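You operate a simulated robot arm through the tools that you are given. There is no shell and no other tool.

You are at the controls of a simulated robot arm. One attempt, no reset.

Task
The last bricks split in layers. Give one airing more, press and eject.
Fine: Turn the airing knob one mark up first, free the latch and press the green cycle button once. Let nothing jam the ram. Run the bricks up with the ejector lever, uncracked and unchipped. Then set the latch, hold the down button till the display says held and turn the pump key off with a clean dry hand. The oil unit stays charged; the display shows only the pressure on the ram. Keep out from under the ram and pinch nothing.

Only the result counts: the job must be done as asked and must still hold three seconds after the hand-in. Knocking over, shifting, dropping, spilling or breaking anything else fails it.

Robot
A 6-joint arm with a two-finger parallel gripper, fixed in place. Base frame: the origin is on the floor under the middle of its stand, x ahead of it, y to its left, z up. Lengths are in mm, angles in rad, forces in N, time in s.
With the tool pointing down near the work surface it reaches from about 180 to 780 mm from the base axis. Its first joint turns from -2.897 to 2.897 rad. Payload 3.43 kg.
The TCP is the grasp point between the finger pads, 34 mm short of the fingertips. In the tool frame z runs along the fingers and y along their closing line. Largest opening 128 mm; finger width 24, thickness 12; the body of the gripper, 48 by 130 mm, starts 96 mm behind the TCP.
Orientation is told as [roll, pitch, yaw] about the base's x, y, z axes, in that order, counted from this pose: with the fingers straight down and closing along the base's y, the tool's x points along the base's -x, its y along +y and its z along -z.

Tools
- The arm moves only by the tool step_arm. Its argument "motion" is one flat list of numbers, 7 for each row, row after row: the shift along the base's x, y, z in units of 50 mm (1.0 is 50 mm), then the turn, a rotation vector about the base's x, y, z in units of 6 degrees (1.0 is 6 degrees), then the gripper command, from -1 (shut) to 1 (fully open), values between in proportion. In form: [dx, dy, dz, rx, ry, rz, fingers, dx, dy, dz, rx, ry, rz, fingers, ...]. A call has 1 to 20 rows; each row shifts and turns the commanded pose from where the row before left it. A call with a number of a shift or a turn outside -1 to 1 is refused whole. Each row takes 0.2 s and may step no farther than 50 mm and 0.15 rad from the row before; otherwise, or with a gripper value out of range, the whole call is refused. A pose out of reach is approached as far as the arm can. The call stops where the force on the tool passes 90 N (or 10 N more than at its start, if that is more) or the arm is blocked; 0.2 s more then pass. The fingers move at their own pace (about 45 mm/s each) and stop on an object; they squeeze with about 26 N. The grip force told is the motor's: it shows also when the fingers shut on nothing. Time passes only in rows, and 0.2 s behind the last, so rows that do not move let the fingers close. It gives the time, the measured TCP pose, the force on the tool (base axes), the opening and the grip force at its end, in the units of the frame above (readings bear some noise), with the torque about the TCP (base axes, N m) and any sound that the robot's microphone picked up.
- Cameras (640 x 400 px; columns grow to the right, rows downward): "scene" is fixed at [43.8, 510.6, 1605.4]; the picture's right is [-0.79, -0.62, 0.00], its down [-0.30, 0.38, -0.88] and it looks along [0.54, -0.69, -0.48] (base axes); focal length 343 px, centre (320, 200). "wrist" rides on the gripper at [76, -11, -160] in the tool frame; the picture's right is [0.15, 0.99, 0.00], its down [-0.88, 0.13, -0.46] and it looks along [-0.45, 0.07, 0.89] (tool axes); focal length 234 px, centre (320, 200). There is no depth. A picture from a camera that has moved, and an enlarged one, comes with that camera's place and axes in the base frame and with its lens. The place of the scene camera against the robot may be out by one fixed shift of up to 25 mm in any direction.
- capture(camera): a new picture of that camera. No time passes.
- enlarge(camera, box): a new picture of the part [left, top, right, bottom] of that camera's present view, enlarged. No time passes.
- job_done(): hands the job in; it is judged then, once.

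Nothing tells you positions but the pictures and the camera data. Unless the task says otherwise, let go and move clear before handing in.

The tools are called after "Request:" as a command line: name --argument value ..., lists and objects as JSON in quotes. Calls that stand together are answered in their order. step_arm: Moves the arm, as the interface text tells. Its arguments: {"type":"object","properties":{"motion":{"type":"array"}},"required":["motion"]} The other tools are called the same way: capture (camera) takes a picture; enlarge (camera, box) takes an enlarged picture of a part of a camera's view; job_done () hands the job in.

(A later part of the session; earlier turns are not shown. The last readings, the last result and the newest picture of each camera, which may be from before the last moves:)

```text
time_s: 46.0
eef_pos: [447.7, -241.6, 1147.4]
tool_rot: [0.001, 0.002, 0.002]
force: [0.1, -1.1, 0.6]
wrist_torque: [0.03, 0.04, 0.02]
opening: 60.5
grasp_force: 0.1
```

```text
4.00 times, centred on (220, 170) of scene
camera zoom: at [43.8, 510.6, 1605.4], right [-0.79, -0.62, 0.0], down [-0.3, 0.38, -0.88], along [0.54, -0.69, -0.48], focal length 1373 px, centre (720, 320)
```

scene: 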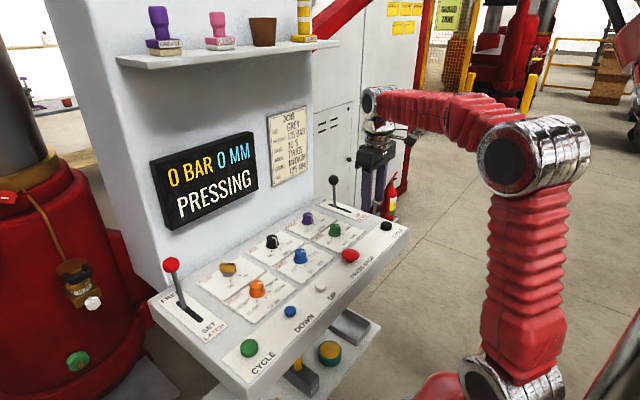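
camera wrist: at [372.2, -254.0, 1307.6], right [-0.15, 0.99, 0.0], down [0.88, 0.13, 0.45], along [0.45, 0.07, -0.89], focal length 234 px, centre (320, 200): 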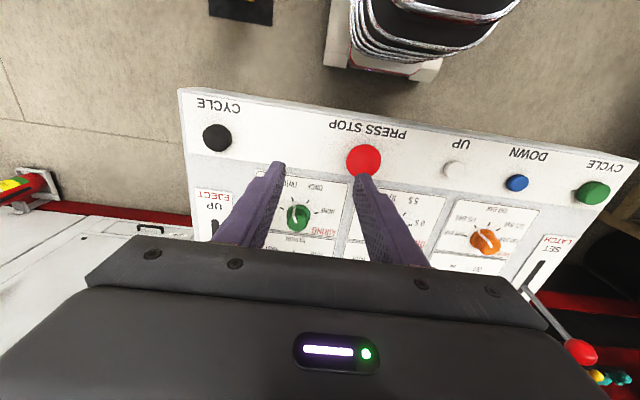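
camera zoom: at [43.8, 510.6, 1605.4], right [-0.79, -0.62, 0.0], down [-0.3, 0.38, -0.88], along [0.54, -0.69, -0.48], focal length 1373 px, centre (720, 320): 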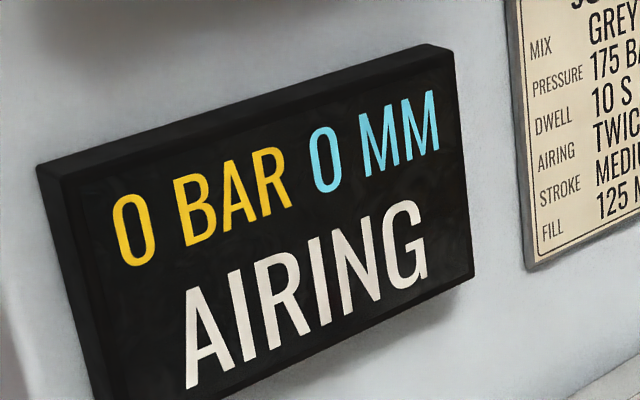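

It's airing now. I'll keep waiting in short spells to follow the sequence.

Request:
step_arm --motion '[0, 0, 0, 0, 0, 0, -0.06, 0, 0, 0, 0, 0, 0, -0.06, 0, 0, 0, 0, 0, 0, -0.06, 0, 0, 0, 0, 0, 0, -0.06, 0, 0, 0, 0, 0, 0, -0.06, 0, 0, 0, 0, 0, 0, -0.06, 0, 0, 0, 0, 0, 0, -0.06, 0, 0, 0, 0, 0, 0, -0.06, 0, 0, 0, 0, 0, 0, -0.06, 0, 0, 0, 0, 0, 0, -0.06]'

Request:
enlarge --camera "scene" --box '[140, 120, 300, 220]'

```text
time_s: 48.2
eef_pos: [447.5, -242.6, 1148.1]
tool_rot: [0.002, 0.002, 0.002]
force: [0.2, -0.6, 0.5]
wrist_torque: [0.02, -0.03, 0.0]
opening: 60.2
grasp_force: 0.1
```

```text
4.00 times, centred on (220, 170) of scene
camera zoom: at [43.8, 510.6, 1605.4], right [-0.79, -0.62, 0.0], down [-0.3, 0.38, -0.88], along [0.54, -0.69, -0.48], focal length 1373 px, centre (720, 320)
```

zoom: 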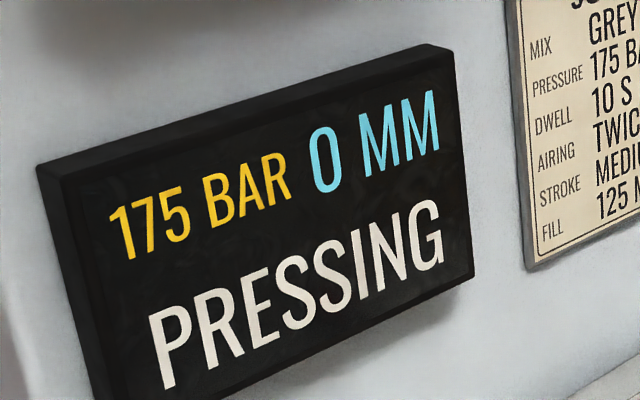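

175 BAR, final dwell. Meanwhile I'll tilt and shift over to view the ejector lever (without touching it).

Request:
step_arm --motion '[0.13, -0.4, 0.03, 0, -0.5, 0, -0.06, 0.13, -0.4, 0.03, 0, -0.5, 0, -0.06, 0.13, -0.4, 0.03, 0, -0.5, 0, -0.06, 0.13, -0.4, 0.03, 0, -0.5, 0, -0.06, 0.13, -0.4, 0.03, 0, -0.5, 0, -0.06, 0.13, -0.4, 0.03, 0, -0.5, 0, -0.06, 0.13, -0.4, 0.03, 0, -0.5, 0, -0.06, 0.13, -0.4, 0.03, 0, -0.5, 0, -0.06]'

Request:
enlarge --camera "scene" --box '[140, 120, 300, 220]'

Request:
capture --camera "wrist"

Request:
enlarge --camera "wrist" --box '[220, 100, 420, 230]'

```text
time_s: 50.0
eef_pos: [497.1, -403.0, 1159.0]
tool_rot: [0.001, -0.419, 0.001]
force: [-0.4, -1.6, -0.1]
wrist_torque: [0.02, -0.03, 0.01]
opening: 60.2
grasp_force: 0.1
```

```text
4.00 times, centred on (220, 170) of scene
camera zoom: at [43.8, 510.6, 1605.4], right [-0.79, -0.62, 0.0], down [-0.3, 0.38, -0.88], along [0.54, -0.69, -0.48], focal length 1373 px, centre (720, 320)
```

zoom: 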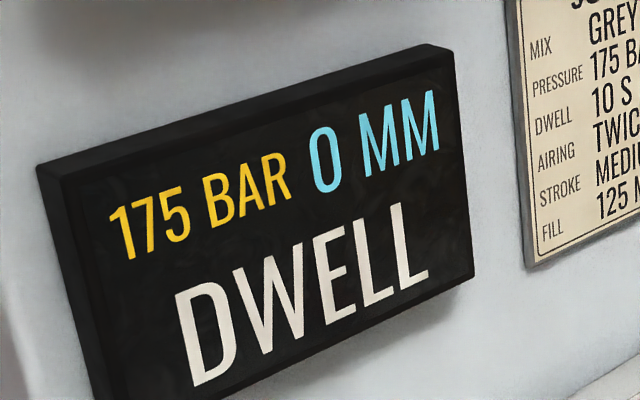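

```text
taken
camera wrist: at [363.3, -412.8, 1274.2], right [-0.14, 0.99, -0.06], down [0.62, 0.13, 0.77], along [0.77, 0.07, -0.63], focal length 234 px, centre (320, 200)
```

wrist: 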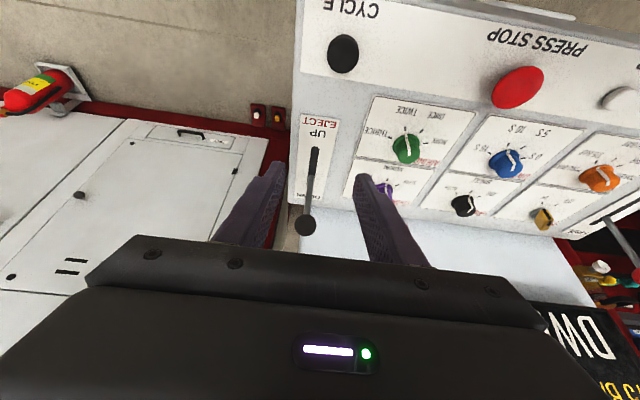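

```text
3.08 times, centred on (320, 165) of wrist
camera zoom: at [363.3, -412.8, 1274.2], right [-0.14, 0.99, -0.06], down [0.62, 0.13, 0.77], along [0.77, 0.07, -0.63], focal length 720 px, centre (320, 308)
```

zoom: 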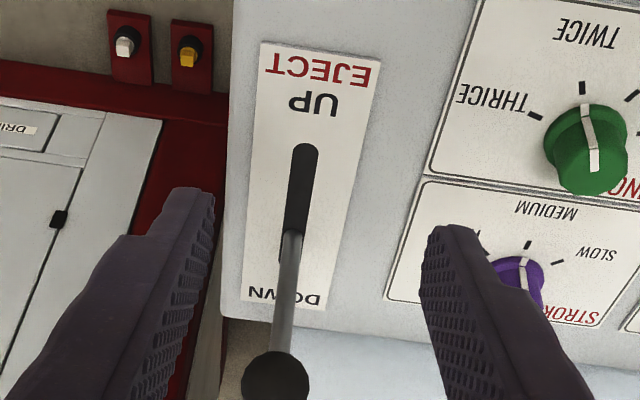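

DWELL is running. While waiting I'll zoom on the ejector ball for its position.

Request:
enlarge --camera "wrist" --box '[260, 150, 360, 250]'

Request:
enlarge --camera "scene" --box '[290, 150, 410, 250]'

Request:
step_arm --motion '[0, 0, 0, 0, 0, 0, -0.06, 0, 0, 0, 0, 0, 0, -0.06, 0, 0, 0, 0, 0, 0, -0.06, 0, 0, 0, 0, 0, 0, -0.06, 0, 0, 0, 0, 0, 0, -0.06, 0, 0, 0, 0, 0, 0, -0.06, 0, 0, 0, 0, 0, 0, -0.06, 0, 0, 0, 0, 0, 0, -0.06, 0, 0, 0, 0, 0, 0, -0.06, 0, 0, 0, 0, 0, 0, -0.06, 0, 0, 0, 0, 0, 0, -0.06, 0, 0, 0, 0, 0, 0, -0.06, 0, 0, 0, 0, 0, 0, -0.06, 0, 0, 0, 0, 0, 0, -0.06, 0, 0, 0, 0, 0, 0, -0.06, 0, 0, 0, 0, 0, 0, -0.06, 0, 0, 0, 0, 0, 0, -0.06, 0, 0, 0, 0, 0, 0, -0.06]'

Request:
enlarge --camera "scene" --box '[140, 120, 300, 220]'

```text
4.00 times, centred on (310, 200) of wrist
camera zoom: at [363.3, -412.8, 1274.2], right [-0.14, 0.99, -0.06], down [0.62, 0.13, 0.77], along [0.77, 0.07, -0.63], focal length 937 px, centre (360, 200)
```

zoom: 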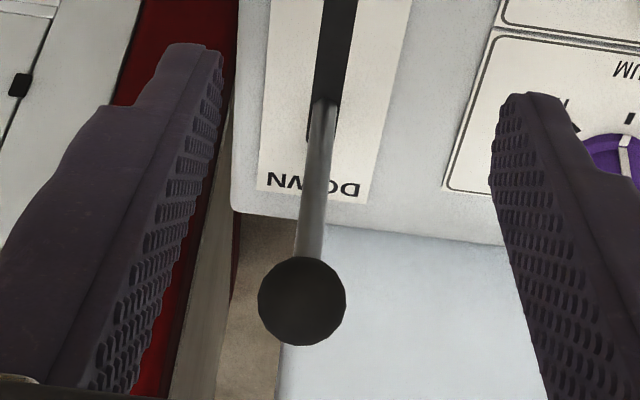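

```text
4.00 times, centred on (350, 200) of scene
camera zoom: at [43.8, 510.6, 1605.4], right [-0.79, -0.62, 0.0], down [-0.3, 0.38, -0.88], along [0.54, -0.69, -0.48], focal length 1373 px, centre (200, 200)
```

zoom: 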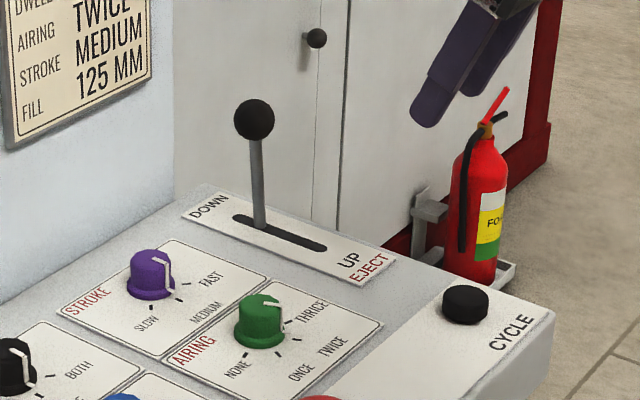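

```text
time_s: 53.8
eef_pos: [498.0, -401.6, 1159.7]
tool_rot: [0.0, -0.416, 0.002]
force: [-0.1, -0.8, 0.1]
wrist_torque: [0.02, 0.01, -0.03]
opening: 60.1
grasp_force: 0.0
```

```text
4.00 times, centred on (220, 170) of scene
camera zoom: at [43.8, 510.6, 1605.4], right [-0.79, -0.62, 0.0], down [-0.3, 0.38, -0.88], along [0.54, -0.69, -0.48], focal length 1373 px, centre (720, 320)
```

zoom: 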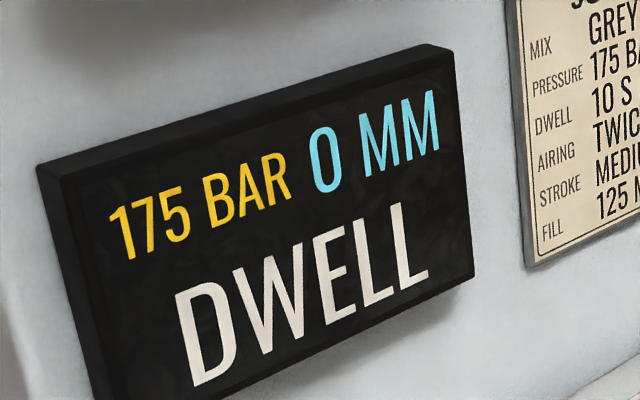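

Still in DWELL. The ejector ball solves to about (689, -405, 1067), radius 18. I'll wait on.

Request:
step_arm --motion '[0, 0, 0, 0, 0, 0, -0.06, 0, 0, 0, 0, 0, 0, -0.06, 0, 0, 0, 0, 0, 0, -0.06, 0, 0, 0, 0, 0, 0, -0.06, 0, 0, 0, 0, 0, 0, -0.06, 0, 0, 0, 0, 0, 0, -0.06, 0, 0, 0, 0, 0, 0, -0.06, 0, 0, 0, 0, 0, 0, -0.06, 0, 0, 0, 0, 0, 0, -0.06, 0, 0, 0, 0, 0, 0, -0.06, 0, 0, 0, 0, 0, 0, -0.06, 0, 0, 0, 0, 0, 0, -0.06, 0, 0, 0, 0, 0, 0, -0.06, 0, 0, 0, 0, 0, 0, -0.06, 0, 0, 0, 0, 0, 0, -0.06, 0, 0, 0, 0, 0, 0, -0.06, 0, 0, 0, 0, 0, 0, -0.06, 0, 0, 0, 0, 0, 0, -0.06, 0, 0, 0, 0, 0, 0, -0.06, 0, 0, 0, 0, 0, 0, -0.06]'

Request:
enlarge --camera "scene" --box '[140, 120, 300, 220]'

```text
time_s: 58.0
eef_pos: [497.6, -401.8, 1158.3]
tool_rot: [-0.001, -0.416, 0.002]
force: [-0.4, -0.3, 0.3]
wrist_torque: [-0.03, 0.02, 0.0]
opening: 60.1
grasp_force: 0.0
```

```text
4.00 times, centred on (220, 170) of scene
camera zoom: at [43.8, 510.6, 1605.4], right [-0.79, -0.62, 0.0], down [-0.3, 0.38, -0.88], along [0.54, -0.69, -0.48], focal length 1373 px, centre (720, 320)
```

zoom: 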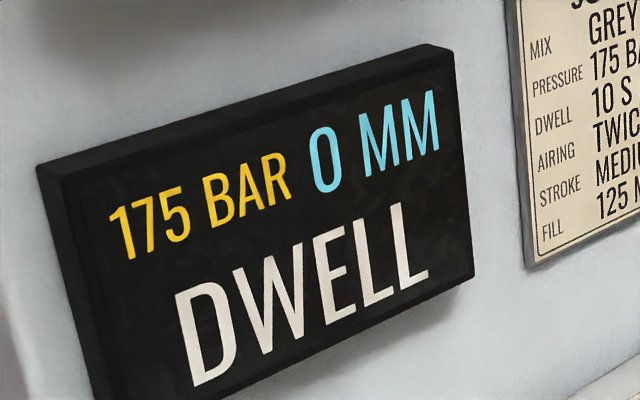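

Request:
step_arm --motion '[0, 0, 0, 0, 0, 0, -0.06, 0, 0, 0, 0, 0, 0, -0.06, 0, 0, 0, 0, 0, 0, -0.06, 0, 0, 0, 0, 0, 0, -0.06, 0, 0, 0, 0, 0, 0, -0.06, 0, 0, 0, 0, 0, 0, -0.06, 0, 0, 0, 0, 0, 0, -0.06, 0, 0, 0, 0, 0, 0, -0.06, 0, 0, 0, 0, 0, 0, -0.06, 0, 0, 0, 0, 0, 0, -0.06, 0, 0, 0, 0, 0, 0, -0.06, 0, 0, 0, 0, 0, 0, -0.06, 0, 0, 0, 0, 0, 0, -0.06, 0, 0, 0, 0, 0, 0, -0.06, 0, 0, 0, 0, 0, 0, -0.06]'

Request:
enlarge --camera "scene" --box '[140, 120, 300, 220]'

```text
time_s: 61.2
eef_pos: [496.4, -401.6, 1158.0]
tool_rot: [0.001, -0.418, 0.003]
force: [0.6, 0.3, 0.4]
wrist_torque: [0.03, -0.01, -0.01]
opening: 60.2
grasp_force: 0.1
```

```text
4.00 times, centred on (220, 170) of scene
camera zoom: at [43.8, 510.6, 1605.4], right [-0.79, -0.62, 0.0], down [-0.3, 0.38, -0.88], along [0.54, -0.69, -0.48], focal length 1373 px, centre (720, 320)
```

zoom: 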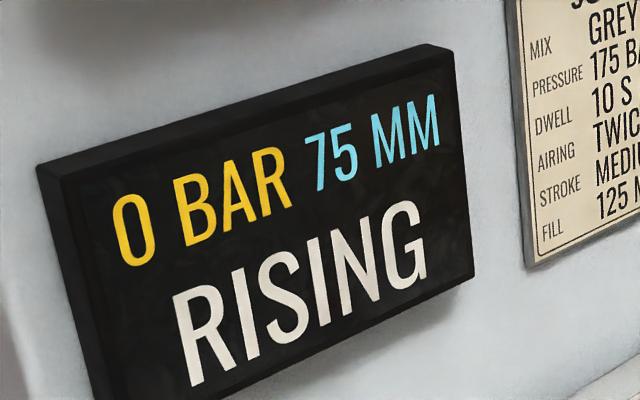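

RISING with 75 MM shown. I'll wait until the ram is fully up.

Request:
step_arm --motion '[0, 0, 0, 0, 0, 0, -0.06, 0, 0, 0, 0, 0, 0, -0.06, 0, 0, 0, 0, 0, 0, -0.06, 0, 0, 0, 0, 0, 0, -0.06, 0, 0, 0, 0, 0, 0, -0.06, 0, 0, 0, 0, 0, 0, -0.06, 0, 0, 0, 0, 0, 0, -0.06, 0, 0, 0, 0, 0, 0, -0.06, 0, 0, 0, 0, 0, 0, -0.06, 0, 0, 0, 0, 0, 0, -0.06, 0, 0, 0, 0, 0, 0, -0.06, 0, 0, 0, 0, 0, 0, -0.06, 0, 0, 0, 0, 0, 0, -0.06, 0, 0, 0, 0, 0, 0, -0.06, 0, 0, 0, 0, 0, 0, -0.06]'

Request:
enlarge --camera "scene" --box '[140, 120, 300, 220]'

Request:
capture --camera "scene"

```text
time_s: 64.4
eef_pos: [497.6, -402.6, 1159.1]
tool_rot: [0.0, -0.417, 0.002]
force: [-0.3, -0.3, -0.1]
wrist_torque: [0.01, 0.03, 0.04]
opening: 60.3
grasp_force: 0.1
```

```text
4.00 times, centred on (220, 170) of scene
camera zoom: at [43.8, 510.6, 1605.4], right [-0.79, -0.62, 0.0], down [-0.3, 0.38, -0.88], along [0.54, -0.69, -0.48], focal length 1373 px, centre (720, 320)
```

zoom: 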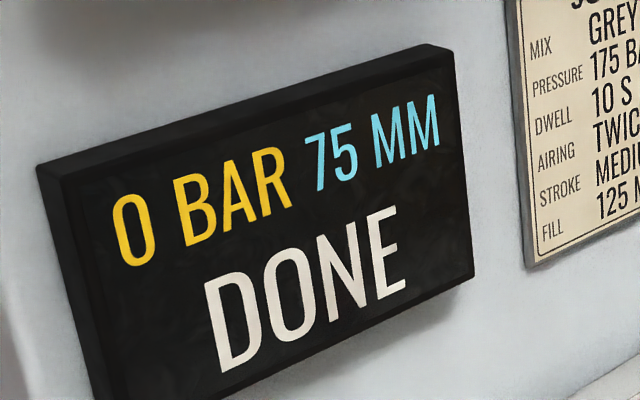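

```text
taken
```

scene: 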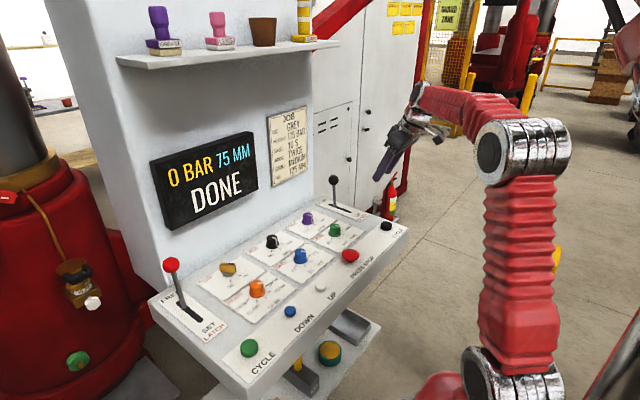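

DONE: 0 BAR and a 75 mm brick. Now the ejector: I'll tilt a little more for reach and line up on the black ball.

Request:
step_arm --motion '[0.7, -0.012, -0.11, 0, -0.5, 0, -0.06, 0.7, -0.012, -0.11, 0, -0.5, 0, -0.06, 0.7, -0.012, -0.11, 0, -0.5, 0, -0.06, 0.7, -0.012, -0.11, 0, -0.5, 0, -0.06, 0, 0, 0, 0, 0, 0, -0.06]'

Request:
capture --camera "wrist"

Request:
enlarge --camera "wrist" --box '[240, 100, 400, 220]'

Request:
enlarge --camera "scene" --box '[260, 120, 420, 240]'

```text
time_s: 65.6
eef_pos: [636.8, -404.0, 1135.4]
tool_rot: [0.0, -0.628, 0.001]
force: [-0.2, -0.3, 0.3]
wrist_torque: [-0.05, -0.03, -0.01]
opening: 60.3
grasp_force: 0.0
```

```text
taken
camera wrist: at [481.9, -415.6, 1220.9], right [-0.12, 0.99, -0.09], down [0.45, 0.13, 0.89], along [0.89, 0.07, -0.46], focal length 234 px, centre (320, 200)
```

wrist: 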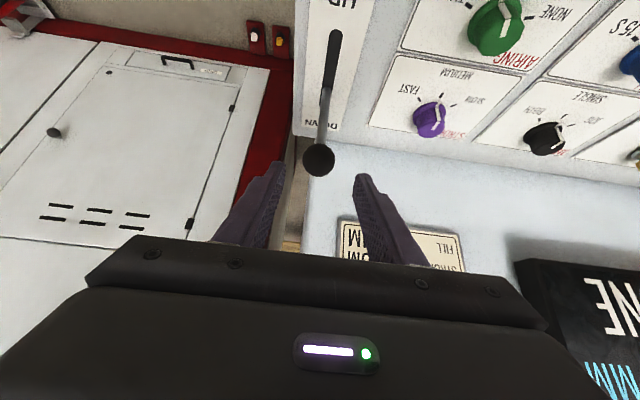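

```text
3.33 times, centred on (320, 160) of wrist
camera zoom: at [481.9, -415.6, 1220.9], right [-0.12, 0.99, -0.09], down [0.45, 0.13, 0.89], along [0.89, 0.07, -0.46], focal length 781 px, centre (320, 333)
```

zoom: 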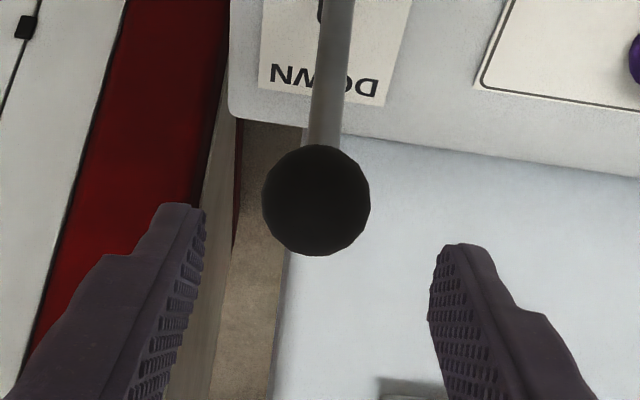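

```text
3.33 times, centred on (340, 180) of scene
camera zoom: at [43.8, 510.6, 1605.4], right [-0.79, -0.62, 0.0], down [-0.3, 0.38, -0.88], along [0.54, -0.69, -0.48], focal length 1144 px, centre (253, 267)
```

zoom: 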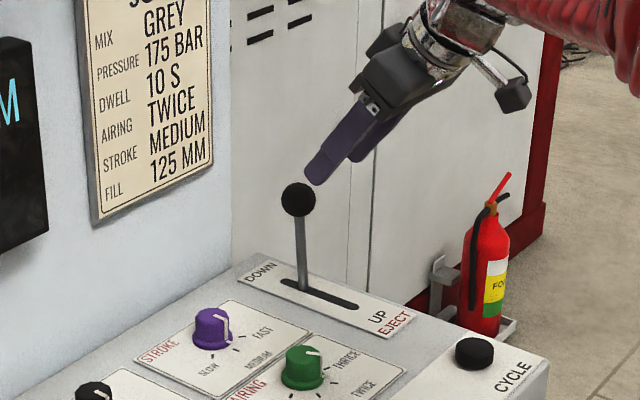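

The ball is right on the tool axis, 83 mm out. I'll advance 78 mm and close on it.

Request:
step_arm --motion '[0.305, -0.01, -0.42, 0, 0, 0, -0.06, 0.305, 0, -0.42, 0, 0, 0, -0.06, 0.305, 0, -0.42, 0, 0, 0, -0.06, 0, 0, 0, 0, 0, 0, -0.06]'

Request:
enlarge --camera "wrist" --box '[240, 100, 400, 220]'

Request:
enlarge --camera "scene" --box '[260, 120, 420, 240]'

```text
time_s: 66.6
eef_pos: [683.0, -404.9, 1071.1]
tool_rot: [0.001, -0.627, 0.002]
force: [-0.2, -0.2, 0.4]
wrist_torque: [0.01, -0.01, 0.0]
opening: 60.5
grasp_force: 0.0
```

```text
3.33 times, centred on (320, 160) of wrist
camera zoom: at [527.4, -416.5, 1156.4], right [-0.12, 0.99, -0.09], down [0.45, 0.13, 0.89], along [0.89, 0.07, -0.46], focal length 781 px, centre (320, 333)
```

zoom: 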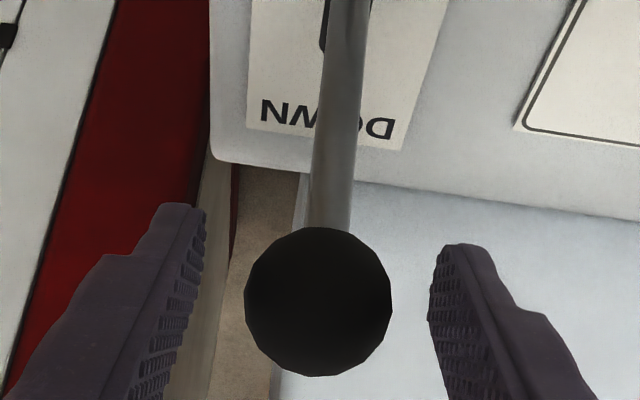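

```text
3.33 times, centred on (340, 180) of scene
camera zoom: at [43.8, 510.6, 1605.4], right [-0.79, -0.62, 0.0], down [-0.3, 0.38, -0.88], along [0.54, -0.69, -0.48], focal length 1144 px, centre (253, 267)
```

zoom: 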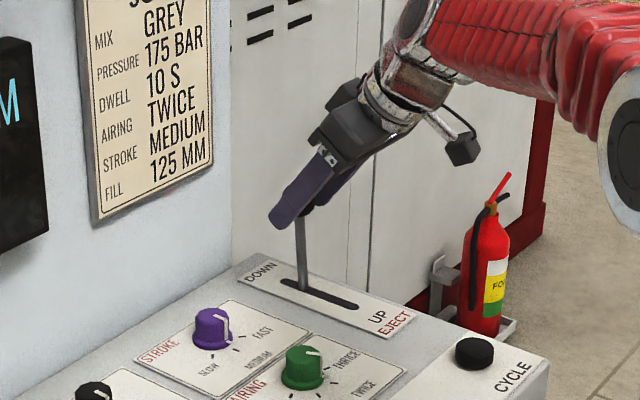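

Request:
step_arm --motion '[0, 0, 0, 0, 0, 0, -1, 0, 0, 0, 0, 0, 0, -1, 0, 0, 0, 0, 0, 0, -1, 0, 0, 0, 0, 0, 0, -1, 0, 0, 0, 0, 0, 0, -1]'

Request:
enlarge --camera "scene" --box '[140, 120, 300, 220]'

```text
time_s: 67.8
eef_pos: [683.5, -405.6, 1071.1]
tool_rot: [-0.001, -0.626, 0.002]
force: [0.0, 5.3, -0.7]
wrist_torque: [0.05, -0.02, 0.06]
opening: 37.0
grasp_force: 44.8
```

```text
4.00 times, centred on (220, 170) of scene
camera zoom: at [43.8, 510.6, 1605.4], right [-0.79, -0.62, 0.0], down [-0.3, 0.38, -0.88], along [0.54, -0.69, -0.48], focal length 1373 px, centre (720, 320)
```

zoom: 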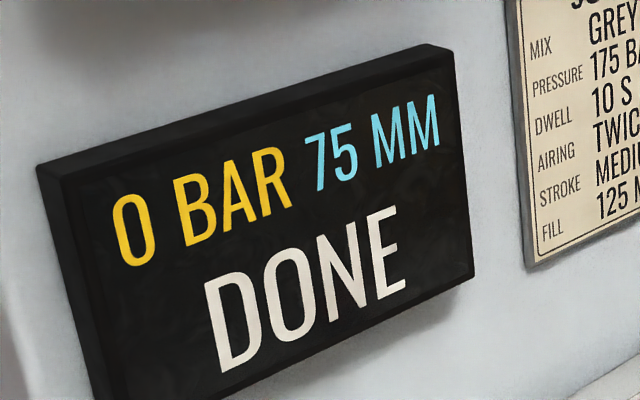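

Gripped. I'll pull the lever slowly toward UP in small steps and watch force and display.

Request:
step_arm --motion '[-0.08, 0, 0, 0, 0, 0, -1, -0.08, 0, 0, 0, 0, 0, -1, -0.08, 0, -0.005, 0, 0, 0, -1, -0.08, 0, -0.01, 0, 0, 0, -1]'

Request:
enlarge --camera "scene" --box '[140, 120, 300, 220]'

Request:
enlarge --camera "wrist" --box '[240, 100, 400, 220]'

Request:
enlarge --camera "scene" --box '[260, 120, 420, 240]'

```text
time_s: 68.8
eef_pos: [667.9, -405.5, 1072.5]
tool_rot: [0.0, -0.627, 0.003]
force: [10.1, 1.4, -4.8]
wrist_torque: [-0.02, -1.2, 0.05]
opening: 37.0
grasp_force: 44.8
```

```text
4.00 times, centred on (220, 170) of scene
camera zoom: at [43.8, 510.6, 1605.4], right [-0.79, -0.62, 0.0], down [-0.3, 0.38, -0.88], along [0.54, -0.69, -0.48], focal length 1373 px, centre (720, 320)
```

zoom: 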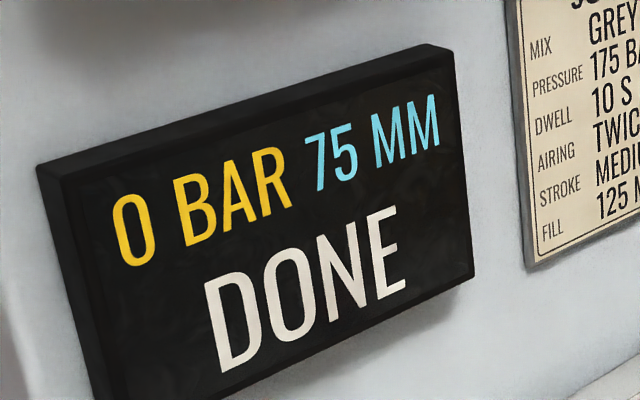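

```text
3.33 times, centred on (320, 160) of wrist
camera zoom: at [511.8, -416.1, 1157.6], right [-0.12, 0.99, -0.09], down [0.45, 0.13, 0.89], along [0.89, 0.07, -0.46], focal length 781 px, centre (320, 333)
```

zoom: 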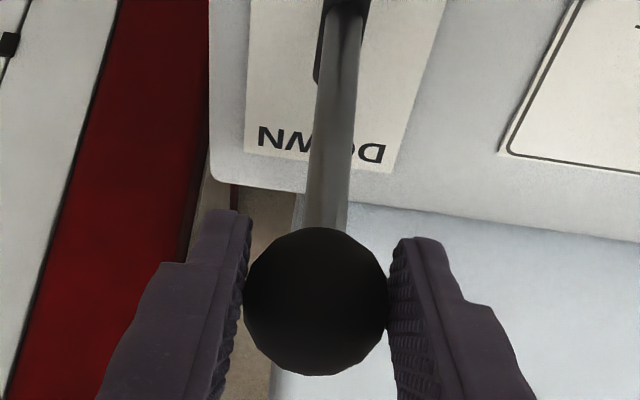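

```text
3.33 times, centred on (340, 180) of scene
camera zoom: at [43.8, 510.6, 1605.4], right [-0.79, -0.62, 0.0], down [-0.3, 0.38, -0.88], along [0.54, -0.69, -0.48], focal length 1144 px, centre (253, 267)
```

zoom: 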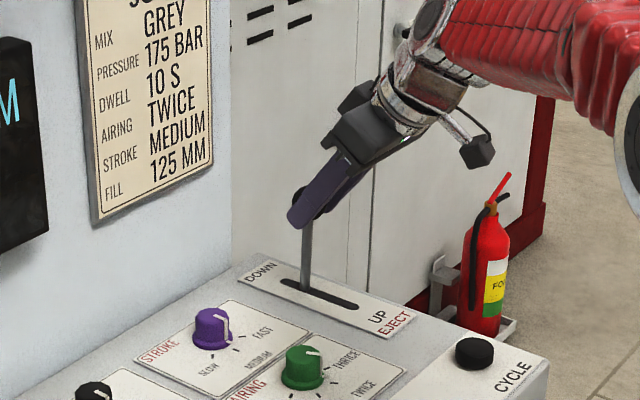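

The ball follows with ~10 N. I'll continue slowly along its arc.

Request:
step_arm --motion '[-0.084, 0, -0.01, 0, 0, 0, -1, -0.084, 0, -0.01, 0, 0, 0, -1, -0.084, 0, -0.01, 0, 0, 0, -1, -0.083, 0, -0.019, 0, 0, 0, -1, -0.083, 0, -0.019, 0, 0, 0, -1, -0.083, 0, -0.019, 0, 0, 0, -1]'

Request:
enlarge --camera "scene" --box '[140, 120, 300, 220]'

Request:
enlarge --camera "wrist" --box '[240, 100, 400, 220]'

```text
time_s: 70.2
eef_pos: [643.5, -406.1, 1068.8]
tool_rot: [-0.004, -0.627, 0.0]
force: [10.3, -10.5, 4.3]
wrist_torque: [-0.18, -1.44, -0.2]
opening: 37.0
grasp_force: 45.0
```

```text
4.00 times, centred on (220, 170) of scene
camera zoom: at [43.8, 510.6, 1605.4], right [-0.79, -0.62, 0.0], down [-0.3, 0.38, -0.88], along [0.54, -0.69, -0.48], focal length 1373 px, centre (720, 320)
```

zoom: 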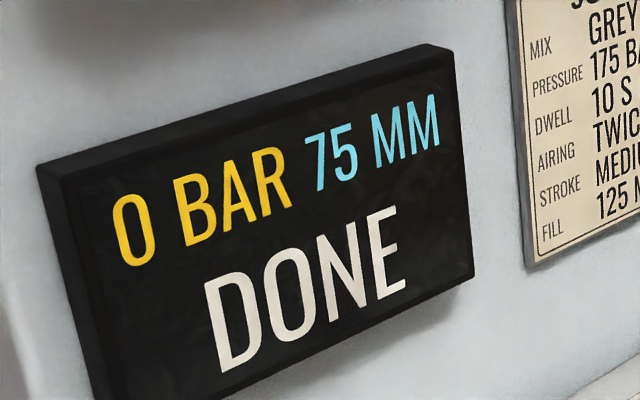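

```text
3.33 times, centred on (320, 160) of wrist
camera zoom: at [487.0, -415.6, 1154.4], right [-0.12, 0.99, -0.09], down [0.45, 0.13, 0.89], along [0.89, 0.07, -0.46], focal length 781 px, centre (320, 333)
```

zoom: 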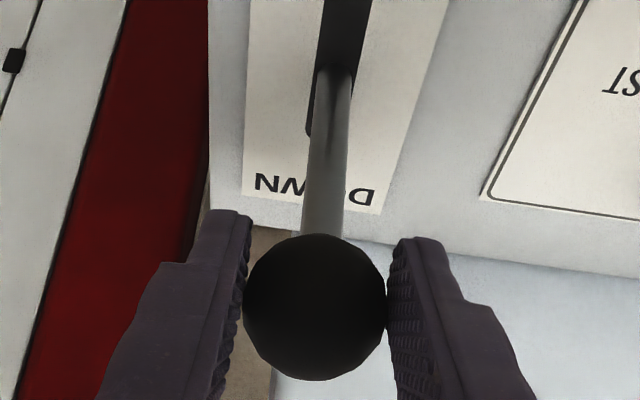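

Still smooth, bricks' readout unchanged so far. Continuing along the arc.

Request:
step_arm --motion '[-0.088, 0, -0.02, 0, 0, 0, -1, -0.088, 0, -0.022, 0, 0, 0, -1, -0.085, 0, -0.025, 0, 0, 0, -1, -0.083, 0, -0.03, 0, 0, 0, -1, -0.082, 0, -0.035, 0, 0, 0, -1, -0.08, 0, -0.04, 0, 0, 0, -1]'

Request:
enlarge --camera "scene" --box '[140, 120, 300, 220]'

Request:
enlarge --camera "wrist" --box '[240, 100, 400, 220]'

```text
time_s: 71.6
eef_pos: [617.4, -404.7, 1060.4]
tool_rot: [0.001, -0.626, 0.001]
force: [5.9, -10.4, 11.0]
wrist_torque: [-0.11, -1.51, -0.21]
opening: 36.9
grasp_force: 45.3
```

```text
4.00 times, centred on (220, 170) of scene
camera zoom: at [43.8, 510.6, 1605.4], right [-0.79, -0.62, 0.0], down [-0.3, 0.38, -0.88], along [0.54, -0.69, -0.48], focal length 1373 px, centre (720, 320)
```

zoom: 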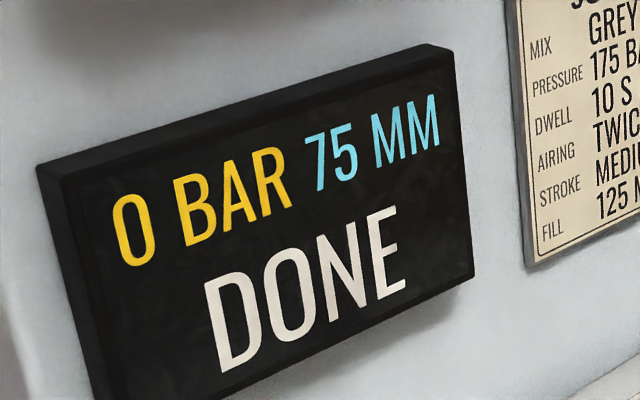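

```text
3.33 times, centred on (320, 160) of wrist
camera zoom: at [462.5, -416.0, 1145.6], right [-0.12, 0.99, -0.09], down [0.45, 0.13, 0.89], along [0.89, 0.07, -0.46], focal length 781 px, centre (320, 333)
```

zoom: 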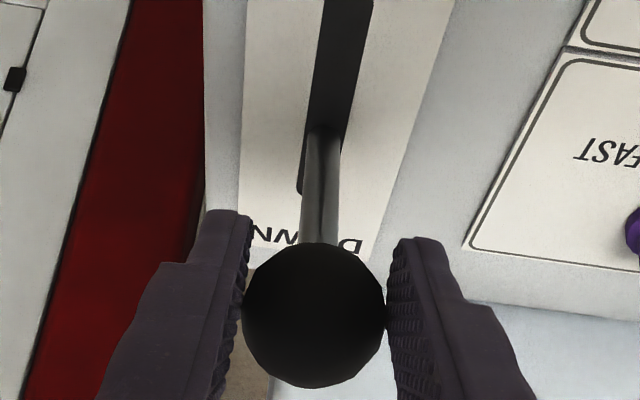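

Request:
step_arm --motion '[-0.08, 0, -0.025, 0, 0, 0, -1, -0.08, 0, -0.027, 0, 0, 0, -1, -0.08, 0, -0.03, 0, 0, 0, -1, -0.08, 0, -0.035, 0, 0, 0, -1]'

Request:
enlarge --camera "scene" --box '[140, 120, 300, 220]'

Request:
enlarge --camera "wrist" --box '[240, 100, 400, 220]'

Request:
enlarge --camera "scene" --box '[260, 120, 420, 240]'

```text
time_s: 72.6
eef_pos: [601.5, -404.1, 1051.7]
tool_rot: [0.003, -0.622, 0.001]
force: [13.0, -9.7, -5.5]
wrist_torque: [-0.16, -1.02, -0.27]
opening: 36.7
grasp_force: 44.8
```

```text
4.00 times, centred on (220, 170) of scene
camera zoom: at [43.8, 510.6, 1605.4], right [-0.79, -0.62, 0.0], down [-0.3, 0.38, -0.88], along [0.54, -0.69, -0.48], focal length 1373 px, centre (720, 320)
```

zoom: 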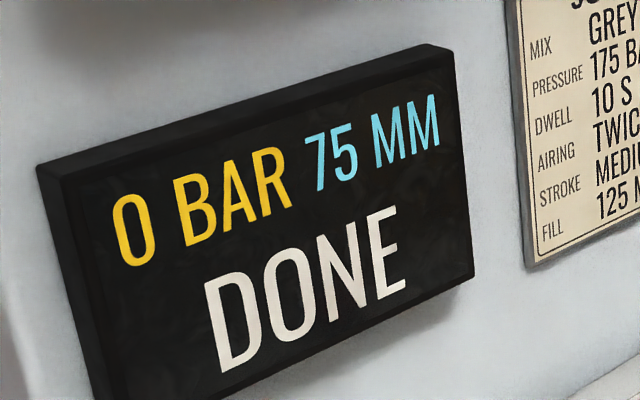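

```text
3.33 times, centred on (320, 160) of wrist
camera zoom: at [446.3, -416.2, 1137.4], right [-0.12, 0.99, -0.08], down [0.45, 0.13, 0.88], along [0.89, 0.07, -0.46], focal length 781 px, centre (320, 333)
```

zoom: 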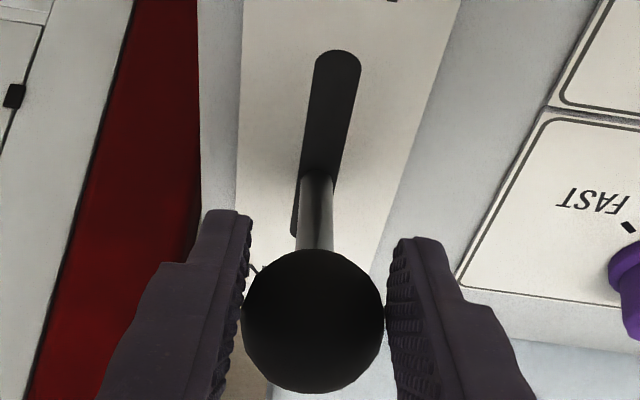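

```text
3.33 times, centred on (340, 180) of scene
camera zoom: at [43.8, 510.6, 1605.4], right [-0.79, -0.62, 0.0], down [-0.3, 0.38, -0.88], along [0.54, -0.69, -0.48], focal length 1144 px, centre (253, 267)
```

zoom: 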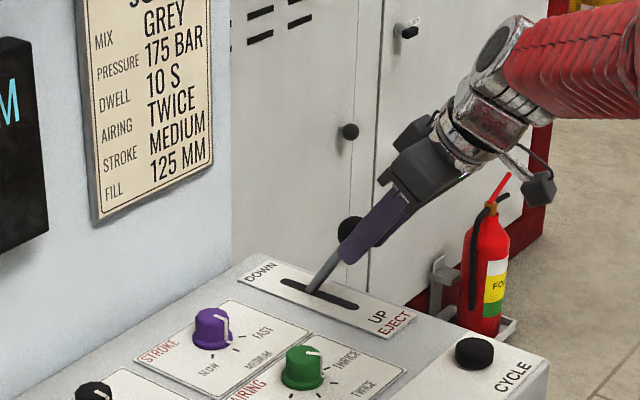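

Request:
step_arm --motion '[-0.075, 0, -0.04, 0, 0, 0, -1, -0.07, 0, -0.045, 0, 0, 0, -1, -0.07, 0, -0.05, 0, 0, 0, -1]'

Request:
enlarge --camera "scene" --box '[140, 120, 300, 220]'

Request:
enlarge --camera "wrist" --box '[240, 100, 400, 220]'

Request:
enlarge --camera "scene" --box '[260, 120, 420, 240]'

```text
time_s: 73.4
eef_pos: [590.9, -405.3, 1046.2]
tool_rot: [0.0, -0.627, 0.0]
force: [14.0, -16.6, -5.9]
wrist_torque: [-0.23, -0.84, -0.33]
opening: 36.2
grasp_force: 45.4
```

```text
4.00 times, centred on (220, 170) of scene
camera zoom: at [43.8, 510.6, 1605.4], right [-0.79, -0.62, 0.0], down [-0.3, 0.38, -0.88], along [0.54, -0.69, -0.48], focal length 1373 px, centre (720, 320)
```

zoom: 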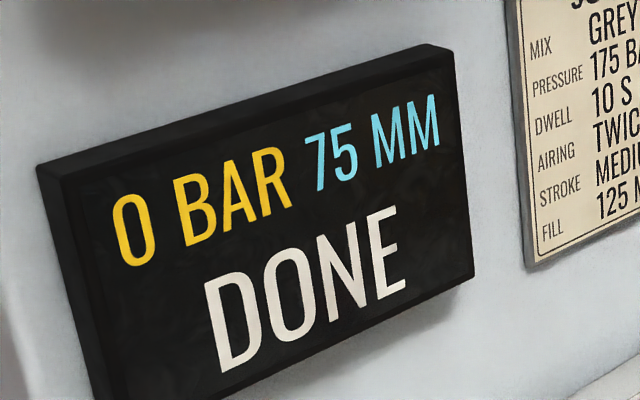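

```text
3.33 times, centred on (320, 160) of wrist
camera zoom: at [435.0, -415.9, 1131.4], right [-0.12, 0.99, -0.09], down [0.45, 0.13, 0.89], along [0.89, 0.07, -0.46], focal length 781 px, centre (320, 333)
```

zoom: 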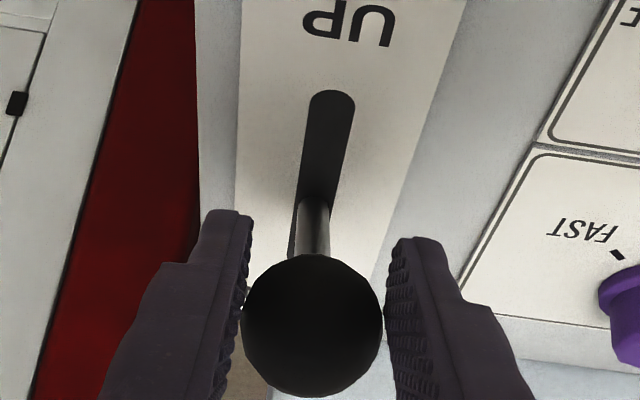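

```text
3.33 times, centred on (340, 180) of scene
camera zoom: at [43.8, 510.6, 1605.4], right [-0.79, -0.62, 0.0], down [-0.3, 0.38, -0.88], along [0.54, -0.69, -0.48], focal length 1144 px, centre (253, 267)
```

zoom: 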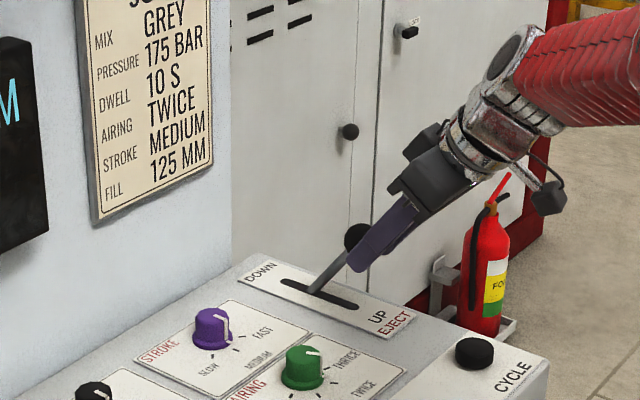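

The ball has crept a few mm within the pads but still follows. I'll pull a bit further to find the end stop.

Request:
step_arm --motion '[-0.06, 0, -0.06, 0, 0, 0, -1, -0.06, 0, -0.06, 0, 0, 0, -1]'

Request:
enlarge --camera "wrist" --box '[240, 100, 400, 220]'

Request:
capture --camera "scene"

```text
time_s: 74.0
eef_pos: [584.4, -404.8, 1041.5]
tool_rot: [-0.002, -0.627, 0.002]
force: [1.4, -13.3, 4.8]
wrist_torque: [-0.15, -0.64, -0.28]
opening: 35.6
grasp_force: 44.8
```

```text
3.33 times, centred on (320, 160) of wrist
camera zoom: at [428.1, -416.0, 1126.2], right [-0.12, 0.99, -0.09], down [0.45, 0.13, 0.89], along [0.89, 0.07, -0.46], focal length 781 px, centre (320, 333)
```

zoom: 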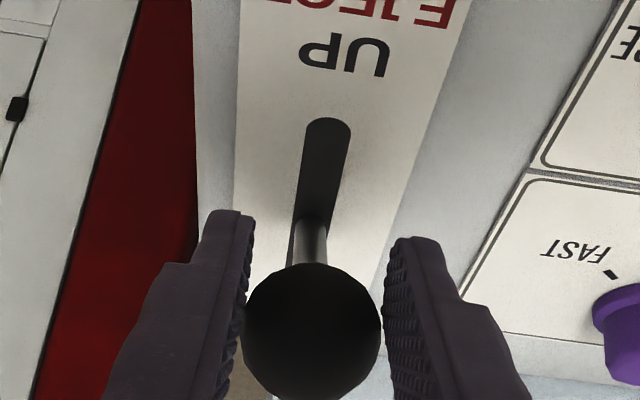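

```text
taken
```

scene: 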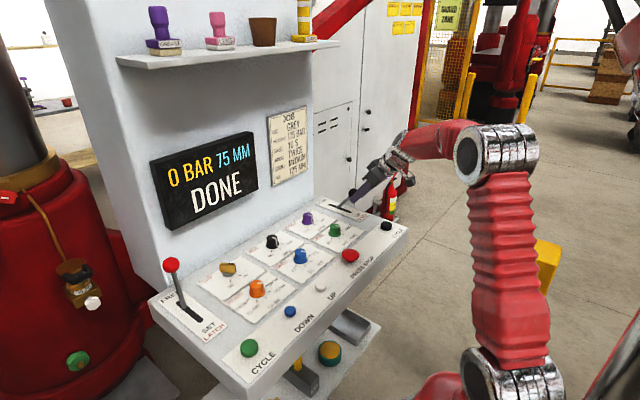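

The lever seems near its end; the ball has shifted to the pad edge and force is nearly nil, so there's no spring-back. I'll open a little, check that it stays, and regrip centred.

Request:
step_arm --motion '[0, 0, 0, 0, 0, 0, -0.2, 0, 0, 0, 0, 0, 0, -0.1, 0, 0, 0, 0, 0, 0, -0.1]'

Request:
enlarge --camera "wrist" --box '[240, 100, 400, 220]'

Request:
enlarge --camera "scene" --box '[140, 100, 440, 260]'

```text
time_s: 74.8
eef_pos: [583.4, -404.7, 1040.9]
tool_rot: [0.0, -0.626, 0.001]
force: [0.2, -0.1, -0.4]
wrist_torque: [-0.03, 0.06, 0.0]
opening: 57.3
grasp_force: 0.0
```

```text
3.33 times, centred on (320, 160) of wrist
camera zoom: at [428.5, -415.4, 1125.5], right [-0.12, 0.99, -0.09], down [0.45, 0.13, 0.89], along [0.89, 0.07, -0.46], focal length 781 px, centre (320, 333)
```

zoom: 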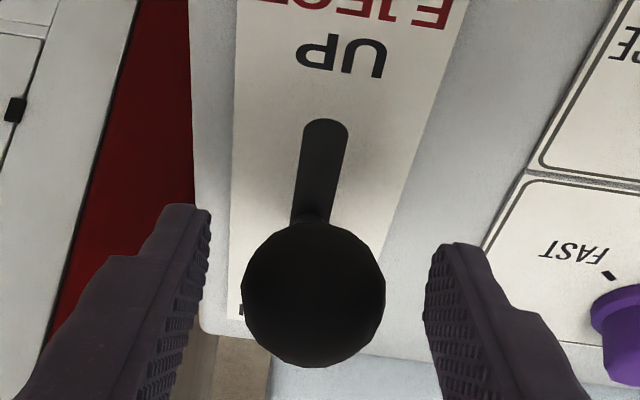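

```text
2.13 times, centred on (290, 180) of scene
camera zoom: at [43.8, 510.6, 1605.4], right [-0.79, -0.62, 0.0], down [-0.3, 0.38, -0.88], along [0.54, -0.69, -0.48], focal length 732 px, centre (384, 243)
```

zoom: 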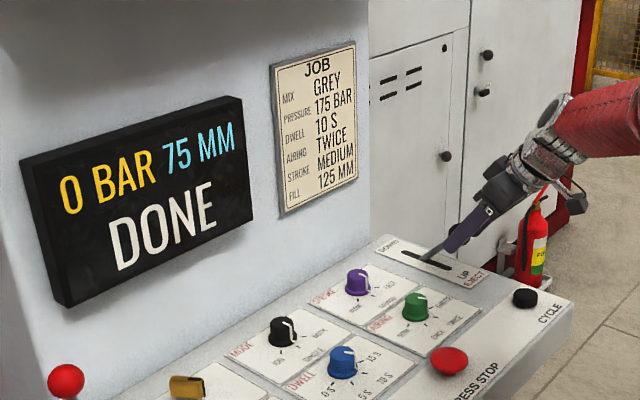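

On opening, the lever settled by itself to the UP end (ball ≈ (589, 1033)). I'll back off along the tool axis and see what the display and press show.

Request:
step_arm --motion '[-0.294, 0, 0.405, 0, 0, 0, -0.06, -0.294, 0, 0.405, 0, 0, 0, -0.06, -0.294, 0, 0.405, 0, 0, 0, -0.06, -0.294, 0, 0.405, 0, 0, 0, -0.06, 0, 0, 0, 0, 0, 0, -0.06, 0, 0, 0, 0, 0, 0, -0.06]'

Request:
capture --camera "scene"

Request:
capture --camera "wrist"

```text
time_s: 76.2
eef_pos: [525.4, -406.8, 1122.4]
tool_rot: [0.0, -0.626, 0.002]
force: [-0.2, 0.1, -0.1]
wrist_torque: [0.0, 0.0, 0.01]
opening: 60.4
grasp_force: 0.2
```

```text
taken
```

scene: 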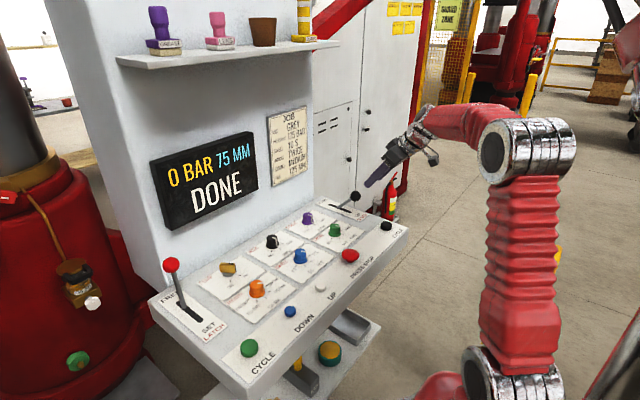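

```text
taken
camera wrist: at [369.6, -417.4, 1208.7], right [-0.12, 0.99, -0.09], down [0.45, 0.13, 0.89], along [0.89, 0.07, -0.46], focal length 234 px, centre (320, 200)
```

wrist: 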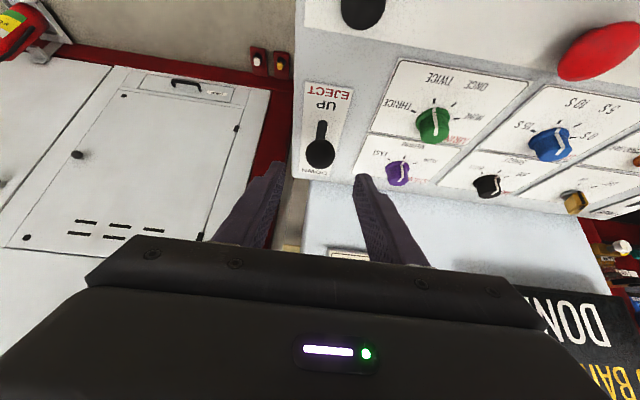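

The lever rests at UP. I'll go to the high viewpoint to look at the press and confirm the bricks came up.

Request:
step_arm --motion '[-0.195, 0.64, 0.41, 0, 0, 0, -0.06, -0.195, 0.64, 0.41, 0, 0, 0, -0.06, -0.195, 0.64, 0.41, 0, 0, 0, -0.06, -0.195, 0.64, 0.41, 0, 0, 0, -0.06, -0.195, 0.64, 0.41, 0, 0, 0, -0.06, -0.195, 0.64, 0.41, 0, 0, 0.7, -0.06, -0.195, 0.64, 0.41, 0, 0, 0.7, -0.06, -0.195, 0.64, 0.41, 0, 0, 0.7, -0.06, -0.195, 0.64, 0.41, 0, 0, 0.7, -0.06, -0.195, 0.64, 0.41, 0, 0, 0.7, -0.06, -0.195, 0.64, 0.41, 0, 0, 0.7, -0.06, -0.195, 0.64, 0.41, 0, 0, 0.7, -0.06, -0.195, 0.64, 0.41, 0, 0, 0.7, -0.06, -0.195, 0.64, 0.41, 0, 0, 0.7, -0.06, -0.195, 0.64, 0.41, 0, 0, 0.7, -0.06, -0.195, 0.64, 0.41, 0.157, -0.174, 0, -0.06, -0.195, 0.64, 0.41, 0.157, -0.174, 0, -0.06, -0.195, 0.64, 0.41, 0.157, -0.174, 0, -0.06, -0.195, 0.64, 0.41, 0.157, -0.174, 0, -0.06, -0.195, 0.64, 0.41, 0.157, -0.174, 0, -0.06]'

Request:
capture --camera "wrist"

Request:
capture --camera "scene"

```text
time_s: 80.4
eef_pos: [329.6, 237.2, 1530.7]
tool_rot: [-0.002, -0.746, 0.733]
force: [0.4, -0.3, 1.4]
wrist_torque: [-0.02, -0.02, -0.05]
opening: 60.2
grasp_force: 0.0
```

```text
taken
camera wrist: at [215.6, 120.4, 1595.7], right [-0.74, 0.66, -0.1], down [0.16, 0.32, 0.93], along [0.65, 0.68, -0.35], focal length 234 px, centre (320, 200)
```

wrist: 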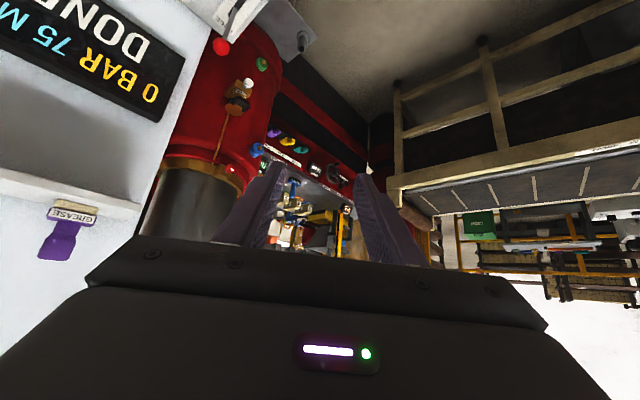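

```text
taken
```

scene: 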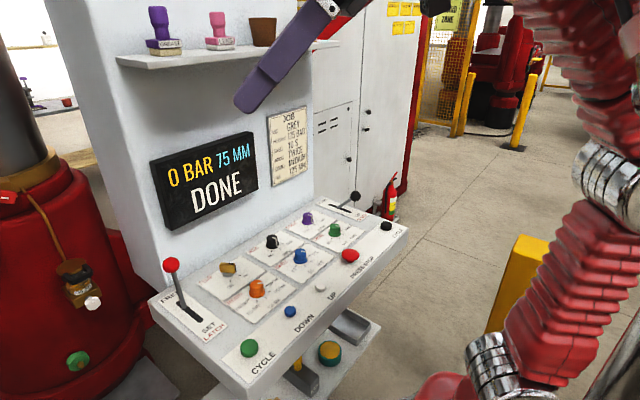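

Request:
enlarge --camera "wrist" --box '[260, 150, 380, 260]'

Request:
enlarge --camera "wrist" --box '[245, 170, 345, 250]'

```text
3.64 times, centred on (320, 205) of wrist
camera zoom: at [215.6, 120.4, 1595.7], right [-0.74, 0.66, -0.1], down [0.16, 0.32, 0.93], along [0.65, 0.68, -0.35], focal length 852 px, centre (320, 182)
```

zoom: 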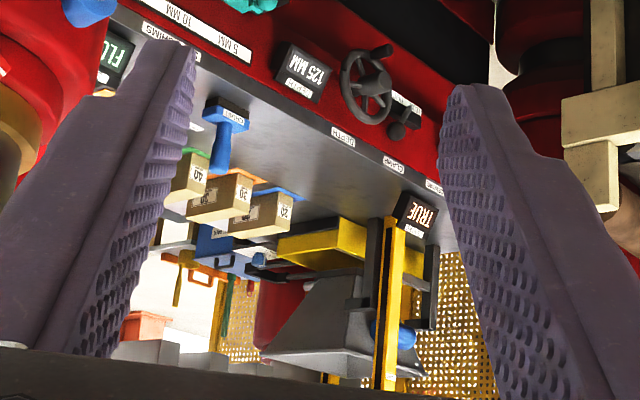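

```text
5.00 times, centred on (295, 210) of wrist
camera zoom: at [215.6, 120.4, 1595.7], right [-0.74, 0.66, -0.1], down [0.16, 0.32, 0.93], along [0.65, 0.68, -0.35], focal length 1171 px, centre (445, 150)
```

zoom: 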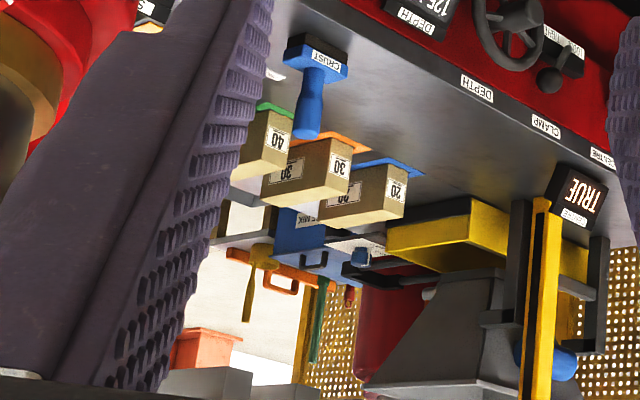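

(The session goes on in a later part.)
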